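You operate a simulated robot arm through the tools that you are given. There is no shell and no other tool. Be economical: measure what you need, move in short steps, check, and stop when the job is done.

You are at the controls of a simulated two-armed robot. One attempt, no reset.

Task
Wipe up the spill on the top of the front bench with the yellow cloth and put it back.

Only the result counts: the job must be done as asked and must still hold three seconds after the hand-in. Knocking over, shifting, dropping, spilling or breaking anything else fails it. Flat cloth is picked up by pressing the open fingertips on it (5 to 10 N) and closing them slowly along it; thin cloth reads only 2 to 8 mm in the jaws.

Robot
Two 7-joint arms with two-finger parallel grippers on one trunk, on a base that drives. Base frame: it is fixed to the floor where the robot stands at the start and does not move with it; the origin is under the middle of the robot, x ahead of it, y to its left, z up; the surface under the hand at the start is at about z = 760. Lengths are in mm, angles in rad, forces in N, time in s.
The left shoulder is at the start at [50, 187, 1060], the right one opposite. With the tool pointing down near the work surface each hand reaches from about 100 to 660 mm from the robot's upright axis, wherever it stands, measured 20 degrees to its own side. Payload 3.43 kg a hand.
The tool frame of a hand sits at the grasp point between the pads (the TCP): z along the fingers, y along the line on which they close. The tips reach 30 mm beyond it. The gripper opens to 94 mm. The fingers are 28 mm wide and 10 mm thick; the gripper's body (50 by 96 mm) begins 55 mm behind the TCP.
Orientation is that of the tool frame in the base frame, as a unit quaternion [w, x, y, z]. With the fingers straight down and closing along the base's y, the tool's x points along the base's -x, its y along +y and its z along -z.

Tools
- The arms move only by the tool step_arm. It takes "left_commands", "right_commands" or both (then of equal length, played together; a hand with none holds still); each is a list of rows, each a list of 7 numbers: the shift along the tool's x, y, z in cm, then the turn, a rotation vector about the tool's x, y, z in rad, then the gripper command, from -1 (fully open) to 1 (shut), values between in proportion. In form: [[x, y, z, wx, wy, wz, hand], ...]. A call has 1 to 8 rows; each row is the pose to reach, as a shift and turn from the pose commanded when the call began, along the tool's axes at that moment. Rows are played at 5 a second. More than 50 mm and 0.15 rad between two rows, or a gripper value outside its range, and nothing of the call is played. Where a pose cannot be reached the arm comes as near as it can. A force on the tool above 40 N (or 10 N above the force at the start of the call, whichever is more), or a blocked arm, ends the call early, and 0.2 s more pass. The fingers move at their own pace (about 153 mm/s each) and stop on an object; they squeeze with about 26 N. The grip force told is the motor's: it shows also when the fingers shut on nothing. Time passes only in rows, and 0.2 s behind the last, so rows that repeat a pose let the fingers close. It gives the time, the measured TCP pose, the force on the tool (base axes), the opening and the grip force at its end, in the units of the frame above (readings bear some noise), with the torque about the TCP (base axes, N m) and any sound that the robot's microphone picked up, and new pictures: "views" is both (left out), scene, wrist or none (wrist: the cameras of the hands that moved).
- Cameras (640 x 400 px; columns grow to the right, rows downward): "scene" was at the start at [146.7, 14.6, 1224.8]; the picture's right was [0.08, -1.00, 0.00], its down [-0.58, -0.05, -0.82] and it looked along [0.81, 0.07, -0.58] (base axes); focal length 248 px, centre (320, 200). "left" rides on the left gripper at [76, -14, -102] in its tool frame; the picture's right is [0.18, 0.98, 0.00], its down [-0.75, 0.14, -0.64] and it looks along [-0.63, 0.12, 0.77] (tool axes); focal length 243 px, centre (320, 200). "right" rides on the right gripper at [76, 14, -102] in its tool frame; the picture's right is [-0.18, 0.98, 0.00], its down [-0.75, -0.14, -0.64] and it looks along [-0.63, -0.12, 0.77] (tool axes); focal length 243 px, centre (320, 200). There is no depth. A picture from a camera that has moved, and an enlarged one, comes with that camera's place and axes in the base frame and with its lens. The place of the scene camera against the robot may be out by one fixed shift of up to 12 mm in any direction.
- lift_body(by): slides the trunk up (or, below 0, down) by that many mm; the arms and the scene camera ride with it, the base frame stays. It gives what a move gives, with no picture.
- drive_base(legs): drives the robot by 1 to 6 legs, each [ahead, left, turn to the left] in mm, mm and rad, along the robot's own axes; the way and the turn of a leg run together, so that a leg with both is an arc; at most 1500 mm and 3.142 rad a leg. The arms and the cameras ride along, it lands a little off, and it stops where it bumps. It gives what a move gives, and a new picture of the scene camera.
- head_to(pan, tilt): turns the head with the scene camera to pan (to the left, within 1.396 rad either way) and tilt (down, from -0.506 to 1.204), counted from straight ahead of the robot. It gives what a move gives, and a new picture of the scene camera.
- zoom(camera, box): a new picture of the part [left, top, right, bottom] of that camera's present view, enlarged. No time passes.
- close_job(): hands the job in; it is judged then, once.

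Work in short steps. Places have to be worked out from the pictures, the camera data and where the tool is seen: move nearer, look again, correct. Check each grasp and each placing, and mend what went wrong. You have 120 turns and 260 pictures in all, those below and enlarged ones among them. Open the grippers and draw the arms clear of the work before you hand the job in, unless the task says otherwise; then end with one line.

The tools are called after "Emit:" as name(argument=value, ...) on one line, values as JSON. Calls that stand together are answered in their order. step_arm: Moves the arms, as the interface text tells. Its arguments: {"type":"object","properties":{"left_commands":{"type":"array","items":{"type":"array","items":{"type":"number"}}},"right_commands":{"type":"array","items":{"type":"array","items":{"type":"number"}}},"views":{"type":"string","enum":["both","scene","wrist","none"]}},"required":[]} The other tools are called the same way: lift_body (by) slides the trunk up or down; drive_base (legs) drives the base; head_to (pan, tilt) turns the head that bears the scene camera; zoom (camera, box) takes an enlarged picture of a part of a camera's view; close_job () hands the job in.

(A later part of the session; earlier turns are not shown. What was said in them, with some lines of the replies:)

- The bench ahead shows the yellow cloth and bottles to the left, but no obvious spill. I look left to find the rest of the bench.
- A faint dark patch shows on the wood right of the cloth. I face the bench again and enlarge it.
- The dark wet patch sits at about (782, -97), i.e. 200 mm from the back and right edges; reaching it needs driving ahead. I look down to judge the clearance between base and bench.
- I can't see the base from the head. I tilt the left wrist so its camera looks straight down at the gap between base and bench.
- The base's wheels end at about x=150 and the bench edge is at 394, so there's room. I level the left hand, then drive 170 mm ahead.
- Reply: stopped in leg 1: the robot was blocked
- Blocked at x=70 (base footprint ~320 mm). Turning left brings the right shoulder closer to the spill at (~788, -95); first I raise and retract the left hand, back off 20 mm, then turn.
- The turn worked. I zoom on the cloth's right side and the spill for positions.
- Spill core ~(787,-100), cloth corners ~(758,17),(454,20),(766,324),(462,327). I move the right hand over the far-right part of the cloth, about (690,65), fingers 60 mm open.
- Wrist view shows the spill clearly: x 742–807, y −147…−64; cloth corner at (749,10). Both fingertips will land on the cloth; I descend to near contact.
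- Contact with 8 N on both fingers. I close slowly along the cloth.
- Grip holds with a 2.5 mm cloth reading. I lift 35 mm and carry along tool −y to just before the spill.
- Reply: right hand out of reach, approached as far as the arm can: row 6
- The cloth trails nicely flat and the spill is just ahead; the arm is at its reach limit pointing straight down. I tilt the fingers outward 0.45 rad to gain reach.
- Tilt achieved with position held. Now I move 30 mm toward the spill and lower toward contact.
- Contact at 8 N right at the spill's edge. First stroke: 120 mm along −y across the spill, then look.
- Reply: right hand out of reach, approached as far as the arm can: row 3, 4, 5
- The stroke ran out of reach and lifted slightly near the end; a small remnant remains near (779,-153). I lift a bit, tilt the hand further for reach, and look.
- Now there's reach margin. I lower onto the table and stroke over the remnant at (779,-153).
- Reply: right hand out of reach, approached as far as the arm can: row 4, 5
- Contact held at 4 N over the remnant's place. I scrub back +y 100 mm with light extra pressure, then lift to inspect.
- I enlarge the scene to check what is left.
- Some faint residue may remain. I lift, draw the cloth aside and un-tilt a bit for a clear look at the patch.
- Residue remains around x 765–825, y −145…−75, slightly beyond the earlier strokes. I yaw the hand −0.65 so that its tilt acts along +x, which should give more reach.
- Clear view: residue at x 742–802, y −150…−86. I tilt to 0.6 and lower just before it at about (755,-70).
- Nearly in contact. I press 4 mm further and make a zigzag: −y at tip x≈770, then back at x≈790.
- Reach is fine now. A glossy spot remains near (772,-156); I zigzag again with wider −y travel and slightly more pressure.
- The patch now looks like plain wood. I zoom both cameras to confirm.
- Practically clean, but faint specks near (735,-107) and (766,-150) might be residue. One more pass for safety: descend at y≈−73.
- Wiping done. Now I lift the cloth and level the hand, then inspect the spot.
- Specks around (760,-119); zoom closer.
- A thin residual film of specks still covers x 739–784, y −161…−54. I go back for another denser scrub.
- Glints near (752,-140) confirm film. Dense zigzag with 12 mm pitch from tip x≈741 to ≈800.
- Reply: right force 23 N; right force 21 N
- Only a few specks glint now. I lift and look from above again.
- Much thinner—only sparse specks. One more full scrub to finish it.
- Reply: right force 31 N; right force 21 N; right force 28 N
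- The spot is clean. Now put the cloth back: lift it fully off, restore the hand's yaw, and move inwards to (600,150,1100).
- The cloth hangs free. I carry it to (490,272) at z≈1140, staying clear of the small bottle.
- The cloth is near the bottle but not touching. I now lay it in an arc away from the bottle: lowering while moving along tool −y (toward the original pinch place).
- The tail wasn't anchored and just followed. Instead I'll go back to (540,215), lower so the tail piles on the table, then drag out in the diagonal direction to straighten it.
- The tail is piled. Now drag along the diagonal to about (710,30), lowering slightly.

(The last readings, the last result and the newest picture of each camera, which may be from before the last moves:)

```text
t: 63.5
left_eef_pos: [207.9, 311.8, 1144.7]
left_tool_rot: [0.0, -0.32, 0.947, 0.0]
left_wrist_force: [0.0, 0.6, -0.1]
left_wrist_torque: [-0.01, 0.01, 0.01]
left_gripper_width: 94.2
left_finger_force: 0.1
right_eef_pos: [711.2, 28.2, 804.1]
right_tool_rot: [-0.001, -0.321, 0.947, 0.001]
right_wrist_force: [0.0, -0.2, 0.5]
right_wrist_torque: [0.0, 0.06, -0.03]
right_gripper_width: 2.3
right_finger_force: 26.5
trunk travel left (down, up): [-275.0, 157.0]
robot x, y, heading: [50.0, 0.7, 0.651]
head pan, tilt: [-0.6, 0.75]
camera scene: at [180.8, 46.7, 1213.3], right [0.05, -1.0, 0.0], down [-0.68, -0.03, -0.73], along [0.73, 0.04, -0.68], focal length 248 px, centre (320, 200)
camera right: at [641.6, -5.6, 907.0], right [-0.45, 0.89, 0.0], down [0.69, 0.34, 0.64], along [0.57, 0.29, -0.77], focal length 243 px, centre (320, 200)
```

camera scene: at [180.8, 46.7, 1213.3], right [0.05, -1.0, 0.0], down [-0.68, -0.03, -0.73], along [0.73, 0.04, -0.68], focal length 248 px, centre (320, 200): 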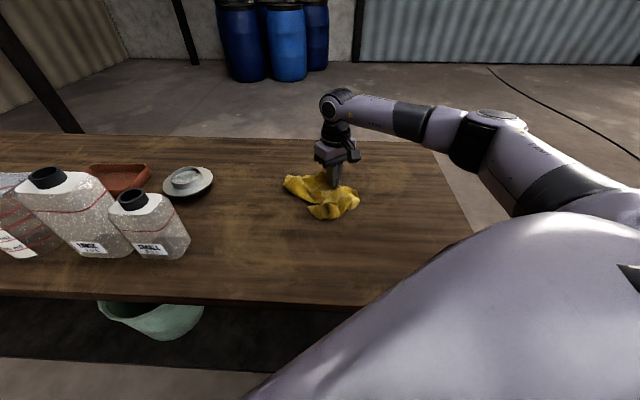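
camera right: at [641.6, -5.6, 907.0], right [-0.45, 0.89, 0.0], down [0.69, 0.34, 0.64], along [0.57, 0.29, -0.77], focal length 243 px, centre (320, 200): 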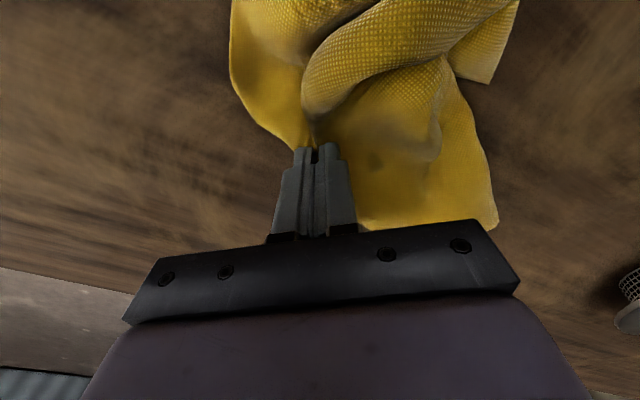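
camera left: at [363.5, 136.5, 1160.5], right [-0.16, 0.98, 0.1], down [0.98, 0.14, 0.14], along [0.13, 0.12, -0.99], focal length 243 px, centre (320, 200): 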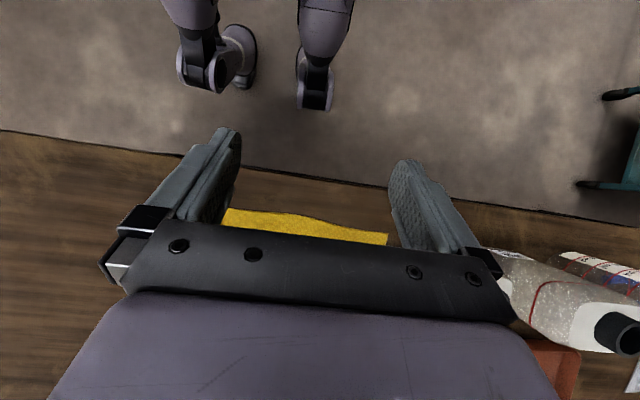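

The pile dragged rather than unfolded. I'll lift again so gravity straightens it, let it settle above (505,270), and then do a proper pivoting lay-down from actual table contact.

Emit:
step_arm(right_commands=[[0.3, 2, -4.5, 0, 0, 0, 1], [0.5, 4, -9, 0, 0, 0, 1], [0.7, 6, -13.5, 0, 0, 0, 1], [0.9, 8, -18, 0, 0, 0, 1], [1.1, 10.5, -22, 0, 0, 0, 1], [1.3, 13, -26, 0, 0, 0, 1], [1.5, 16, -29.5, 0, 0, 0, 1], [1.6, 18, -33, 0, 0, 0, 1]], views="none")

Emit:
step_arm(right_commands=[[0.3, 3.5, -1, 0, 0, 0, 1], [0.5, 7, -1, 0, 0, 0, 1], [0.7, 10.5, -1, 0, 0, 0, 1], [0.9, 13.5, -1, 0, 0, 0, 1], [0.9, 13.5, -1, 0, 0, 0, 1], [0.9, 13.5, -1, 0, 0, 0, 1], [0.9, 13.5, -1, 0, 0, 0, 1], [0.9, 13.5, -1, 0, 0, 0, 1]], views="both")

```text
t: 65.3
left_eef_pos: [208.3, 311.9, 1144.5]
left_tool_rot: [0.0, -0.32, 0.947, 0.0]
left_wrist_force: [-0.4, 0.8, 0.1]
left_wrist_torque: [-0.04, 0.01, -0.04]
left_gripper_width: 93.9
left_finger_force: 0.1
right_eef_pos: [585.7, 163.9, 1133.6]
right_tool_rot: [-0.001, -0.319, 0.948, 0.0]
right_wrist_force: [0.5, -0.6, -0.1]
right_wrist_torque: [-0.01, -0.04, -0.03]
right_gripper_width: 2.5
right_finger_force: 26.1
trunk travel left (down, up): [-275.0, 157.0]
robot x, y, heading: [50.2, -2.3, 0.652]
head pan, tilt: [-0.6, 0.75]
```

```text
t: 67.1
left_eef_pos: [207.6, 312.4, 1144.6]
left_tool_rot: [0.001, -0.321, 0.947, 0.001]
left_wrist_force: [0.5, 0.8, 0.1]
left_wrist_torque: [0.03, 0.0, -0.02]
left_gripper_width: 94.1
left_finger_force: 0.1
right_eef_pos: [498.2, 266.1, 1145.8]
right_tool_rot: [-0.001, -0.32, 0.947, 0.001]
right_wrist_force: [0.1, 0.3, 0.2]
right_wrist_torque: [0.01, 0.02, -0.02]
right_gripper_width: 2.4
right_finger_force: 25.9
trunk travel left (down, up): [-275.0, 157.0]
robot x, y, heading: [51.7, 2.1, 0.654]
head pan, tilt: [-0.6, 0.75]
camera scene: at [180.8, 46.8, 1213.3], right [0.05, -1.0, 0.0], down [-0.68, -0.03, -0.73], along [0.73, 0.04, -0.68], focal length 248 px, centre (320, 200)
camera right: at [429.4, 230.9, 1249.6], right [-0.45, 0.89, 0.0], down [0.69, 0.34, 0.64], along [0.57, 0.29, -0.77], focal length 243 px, centre (320, 200)
```

scene: 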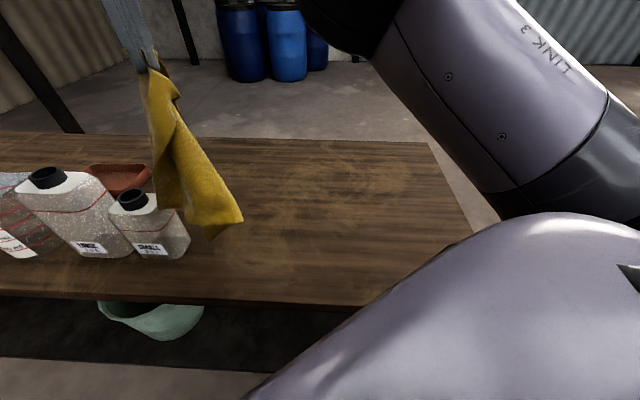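
right: 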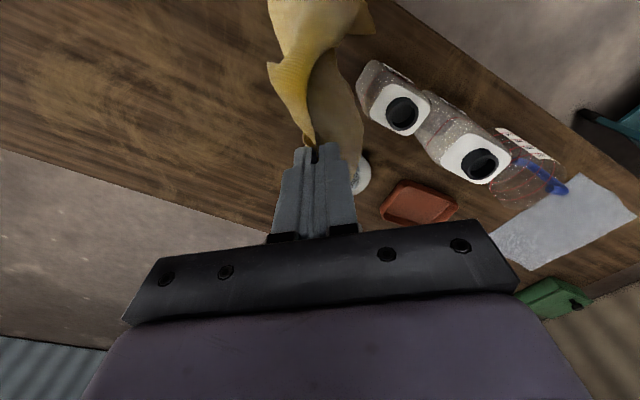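

Hang length ≈290 mm with the bottom ~70 mm above the table. I lower 110 mm so about 40 mm rests on the table, easing slightly away from the bottle.

Emit:
step_arm(right_commands=[[0, -0.8, 2.5, 0, 0, 0, 1], [0, -1.5, 5, 0, 0, 0, 1], [0, -1.5, 7.5, 0, 0, 0, 1], [0, -1.5, 9.5, 0, 0, 0, 1], [0, -1.5, 11, 0, 0, 0, 1], [0, -1.5, 11, 0, 0, 0, 1]], views="both")

```text
t: 68.5
left_eef_pos: [207.6, 312.3, 1144.1]
left_tool_rot: [0.001, -0.32, 0.947, 0.0]
left_wrist_force: [0.3, -0.2, 1.1]
left_wrist_torque: [0.0, 0.0, 0.05]
left_gripper_width: 94.2
left_finger_force: 0.0
right_eef_pos: [508.7, 254.4, 1035.4]
right_tool_rot: [-0.001, -0.32, 0.947, 0.0]
right_wrist_force: [0.4, -0.6, 0.1]
right_wrist_torque: [0.0, -0.01, 0.01]
right_gripper_width: 2.5
right_finger_force: 25.9
trunk travel left (down, up): [-275.0, 157.0]
robot x, y, heading: [49.6, -1.2, 0.646]
head pan, tilt: [-0.6, 0.75]
camera scene: at [180.8, 46.8, 1213.3], right [0.05, -1.0, 0.0], down [-0.68, -0.03, -0.73], along [0.73, 0.04, -0.68], focal length 248 px, centre (320, 200)
camera right: at [439.0, 219.1, 1137.9], right [-0.45, 0.89, 0.0], down [0.69, 0.34, 0.64], along [0.57, 0.29, -0.77], focal length 243 px, centre (320, 200)
```

scene: 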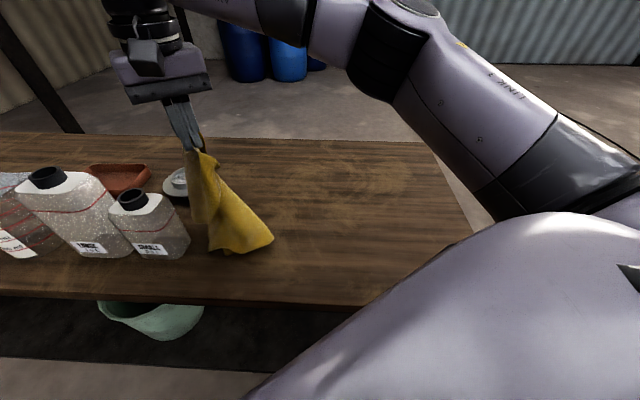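
right: 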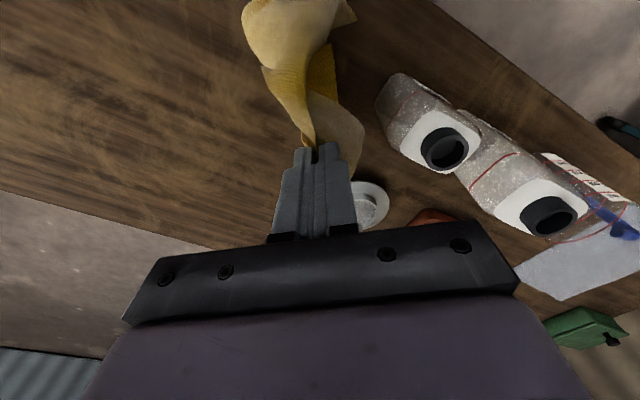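

The tail touches the table near (491,252). I now perform the pivoting arc.

Emit:
step_arm(right_commands=[[0, 0, 3.2, 0, 0, 0, 1], [-0.2, -3.8, 3.5, 0, 0, 0, 1], [-0.5, -7.5, 4.3, 0, 0, 0, 1], [-0.7, -11.2, 5.7, 0, 0, 0, 1], [-0.9, -14.5, 7.7, 0, 0, 0, 1], [-1.1, -17.4, 10.3, 0, 0, 0, 1], [-1.3, -19.8, 13.5, 0, 0, 0, 1], [-1.4, -21.4, 17, 0, 0, 0, 1]], views="scene")

```text
t: 70.3
left_eef_pos: [208.1, 312.8, 1144.2]
left_tool_rot: [0.0, -0.32, 0.947, 0.0]
left_wrist_force: [0.7, -0.3, -0.2]
left_wrist_torque: [-0.01, 0.02, 0.01]
left_gripper_width: 94.5
left_finger_force: 0.0
right_eef_pos: [647.8, 91.2, 865.0]
right_tool_rot: [-0.002, -0.319, 0.948, 0.001]
right_wrist_force: [0.2, -0.2, -0.2]
right_wrist_torque: [0.02, -0.03, -0.04]
right_gripper_width: 2.2
right_finger_force: 26.0
trunk travel left (down, up): [-275.0, 157.0]
robot x, y, heading: [52.6, 0.4, 0.651]
head pan, tilt: [-0.6, 0.75]
camera scene: at [181.0, 46.7, 1213.3], right [0.05, -1.0, 0.0], down [-0.68, -0.03, -0.73], along [0.73, 0.04, -0.68], focal length 248 px, centre (320, 200)
```

scene: 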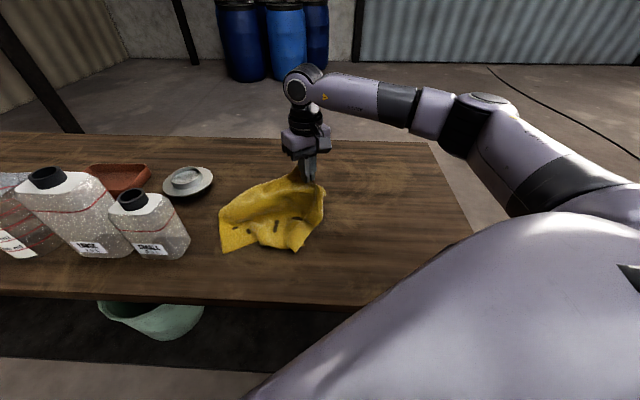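

Worked well: the cloth is laid out along the diagonal. Finish the arc to about (690,55) at table contact.

Emit:
step_arm(right_commands=[[-0.4, -2, 2.5, 0, 0, 0, 1], [-0.8, -4, 5, 0, 0, 0, 1], [-1.1, -5.3, 6.8, 0, 0, 0, 1], [-1.1, -5.3, 7.2, 0, 0, 0, 1]], views="both")

```text
t: 71.3
left_eef_pos: [206.7, 311.0, 1143.8]
left_tool_rot: [-0.001, -0.32, 0.948, 0.0]
left_wrist_force: [0.2, -0.3, 0.3]
left_wrist_torque: [0.0, -0.02, 0.0]
left_gripper_width: 93.8
left_finger_force: 0.1
right_eef_pos: [687.2, 57.8, 793.8]
right_tool_rot: [0.001, -0.32, 0.947, 0.002]
right_wrist_force: [-4.2, 1.1, 13.7]
right_wrist_torque: [0.06, 0.1, 0.0]
right_gripper_width: 2.2
right_finger_force: 25.9
trunk travel left (down, up): [-275.0, 157.0]
robot x, y, heading: [50.0, 2.0, 0.656]
head pan, tilt: [-0.6, 0.75]
camera scene: at [179.2, 46.7, 1213.8], right [0.05, -1.0, 0.0], down [-0.68, -0.03, -0.73], along [0.73, 0.04, -0.68], focal length 248 px, centre (320, 200)
camera right: at [617.6, 23.3, 896.5], right [-0.45, 0.89, 0.0], down [0.68, 0.34, 0.64], along [0.57, 0.29, -0.76], focal length 243 px, centre (320, 200)
```

scene: 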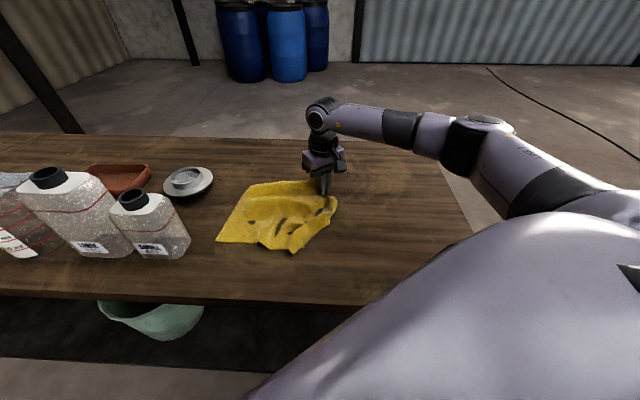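
right: 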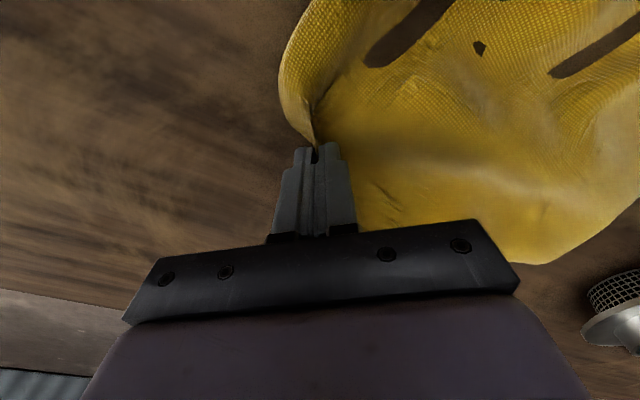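

The cloth lies back nearly in place. I open the fingers slowly, then lift straight off.

Emit:
step_arm(right_commands=[[0, 0, -0.3, 0, 0, 0, 0.8], [0, 0, -0.3, 0, 0, 0, 0.4], [0, 0, -0.4, 0, 0, 0, 0], [0, 0, -0.6, 0, 0, 0, -0.2], [0, 0, -3, 0, 0, 0, -0.2], [0, 0, -7, 0, 0, 0, -0.2], [0, 0, -11, 0, 0, 0, -0.2], [0, 0, -15, 0, 0, 0, -0.2]], views="both")

Emit:
zoom(camera="scene", box=[190, 140, 430, 290])

```text
t: 73.1
left_eef_pos: [208.1, 311.7, 1144.5]
left_tool_rot: [0.0, -0.32, 0.947, 0.0]
left_wrist_force: [-0.5, -0.2, -0.4]
left_wrist_torque: [0.02, -0.02, 0.01]
left_gripper_width: 93.8
left_finger_force: 0.1
right_eef_pos: [689.5, 53.2, 940.8]
right_tool_rot: [-0.001, -0.32, 0.948, 0.0]
right_wrist_force: [0.4, -0.7, -0.5]
right_wrist_torque: [0.0, -0.02, 0.0]
right_gripper_width: 56.4
right_finger_force: 0.0
trunk travel left (down, up): [-275.0, 157.0]
robot x, y, heading: [50.4, -0.5, 0.653]
head pan, tilt: [-0.6, 0.75]
camera scene: at [180.5, 46.8, 1213.3], right [0.05, -1.0, 0.0], down [-0.68, -0.03, -0.73], along [0.73, 0.04, -0.68], focal length 248 px, centre (320, 200)
camera right: at [620.2, 19.1, 1044.6], right [-0.45, 0.89, 0.0], down [0.69, 0.34, 0.64], along [0.57, 0.29, -0.77], focal length 243 px, centre (320, 200)
```

scene: 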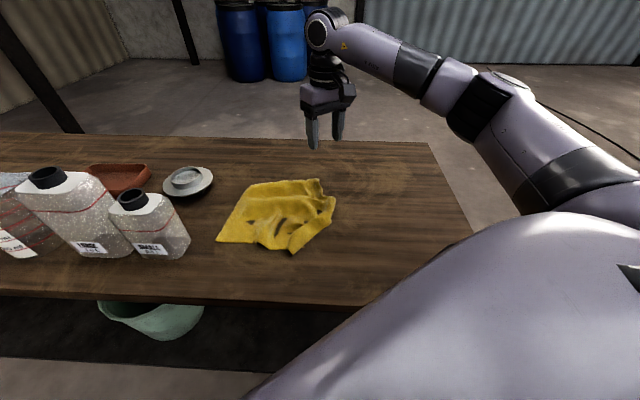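
right: 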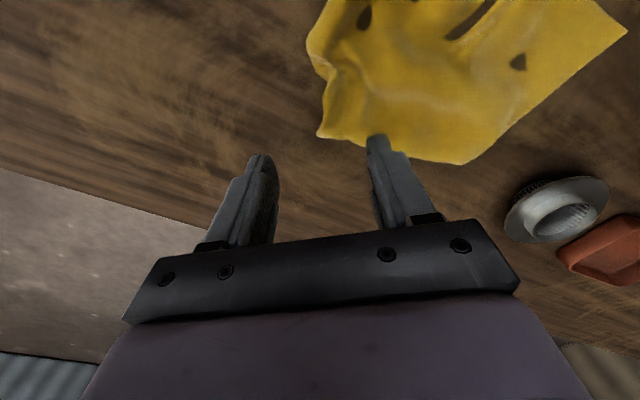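

```text
2.67 times, centred on (310, 215) of scene
camera zoom: at [180.5, 46.8, 1213.3], right [0.05, -1.0, 0.0], down [-0.68, -0.03, -0.73], along [0.73, 0.04, -0.68], focal length 661 px, centre (347, 160)
```

zoom: 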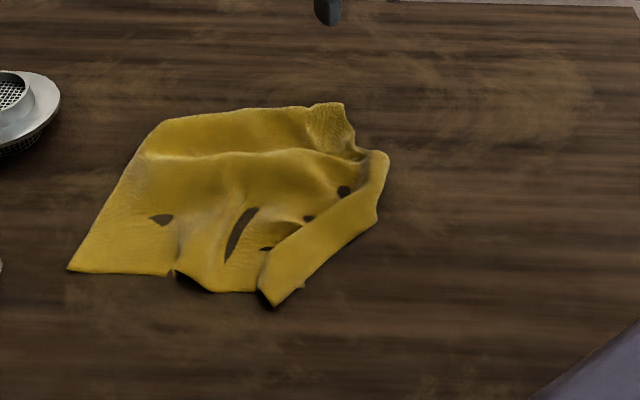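

The cloth is back, centred on its old place (≈(620,170)), released. I retract the right hand and check the spill spot once more.

Emit:
zoom(camera="right", box=[60, 40, 300, 190])

Emit:
step_arm(right_commands=[[3, 0, -3, 0, 0, 0, -0.6], [6, 0, -6, 0, 0, 0, -1], [9, 0, -9, 0, 0, 0, -1], [12, 0, -11, 0, 0, 0, -1], [15, 0, -12, 0, 0, 0, -1], [18, 0, -12, 0, 0, 0, -1]], views="both")

Emit:
zoom(camera="scene", box=[330, 140, 458, 220])

```text
2.67 times, centred on (180, 115) of right
camera zoom: at [620.2, 19.1, 1044.6], right [-0.45, 0.89, 0.0], down [0.69, 0.34, 0.64], along [0.57, 0.29, -0.77], focal length 647 px, centre (693, 427)
```

zoom: 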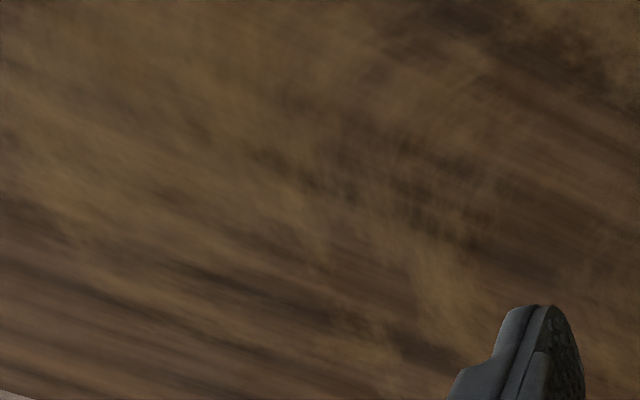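

```text
t: 74.5
left_eef_pos: [208.0, 311.7, 1144.6]
left_tool_rot: [0.0, -0.321, 0.947, 0.0]
left_wrist_force: [0.4, -0.3, -0.9]
left_wrist_torque: [0.01, -0.01, 0.02]
left_gripper_width: 93.8
left_finger_force: 0.0
right_eef_pos: [545.2, -53.5, 1062.3]
right_tool_rot: [0.0, -0.32, 0.947, 0.0]
right_wrist_force: [0.1, -0.7, 0.0]
right_wrist_torque: [0.04, 0.01, 0.0]
right_gripper_width: 94.2
right_finger_force: 0.0
trunk travel left (down, up): [-275.0, 157.0]
robot x, y, heading: [50.6, -3.6, 0.656]
head pan, tilt: [-0.6, 0.75]
camera scene: at [180.6, 46.5, 1213.3], right [0.05, -1.0, 0.0], down [-0.68, -0.03, -0.73], along [0.73, 0.04, -0.68], focal length 248 px, centre (320, 200)
camera right: at [476.9, -87.6, 1165.3], right [-0.45, 0.89, 0.0], down [0.69, 0.34, 0.64], along [0.57, 0.29, -0.77], focal length 243 px, centre (320, 200)
```

scene: 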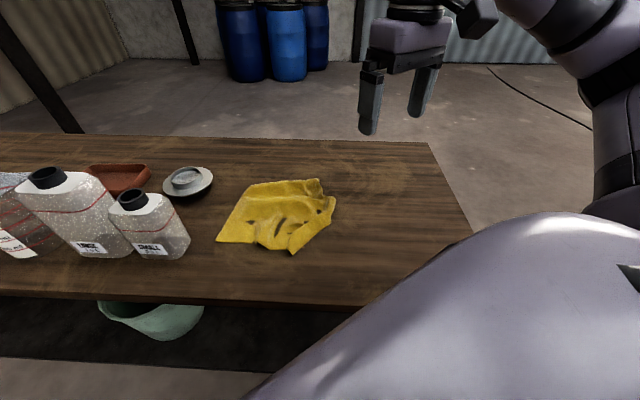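
right: 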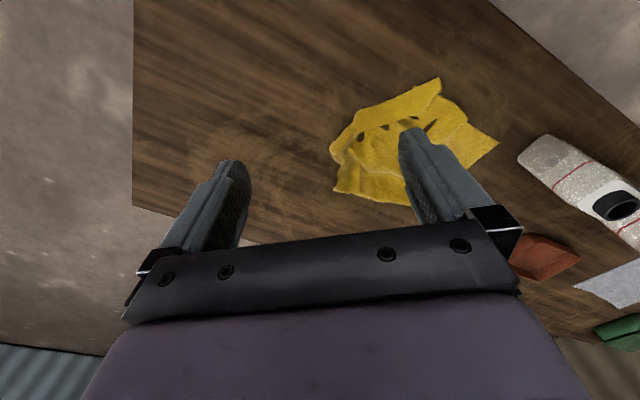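

```text
5.00 times, centred on (394, 180) of scene
camera zoom: at [180.6, 46.5, 1213.3], right [0.05, -1.0, 0.0], down [-0.68, -0.03, -0.73], along [0.73, 0.04, -0.68], focal length 1240 px, centre (-50, 300)
```

zoom: 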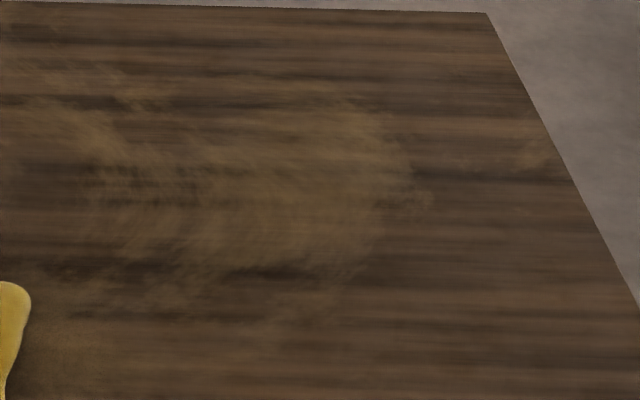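

The wood is clean, the cloth is back in place, both hands are open and clear, and the other objects stand as before. I hand the job in.

Emit:
close_job()

```text
The job is handed in.
```

I wiped up the spill and laid the yellow cloth back on its old place, within about 20–30 mm of where it was. It is a bit wrinkled, with the near-right corner folded over. The spot looks clean in the last pictures. The base bumped to a stop once while driving up to the bench, but nothing looked shifted afterwards.
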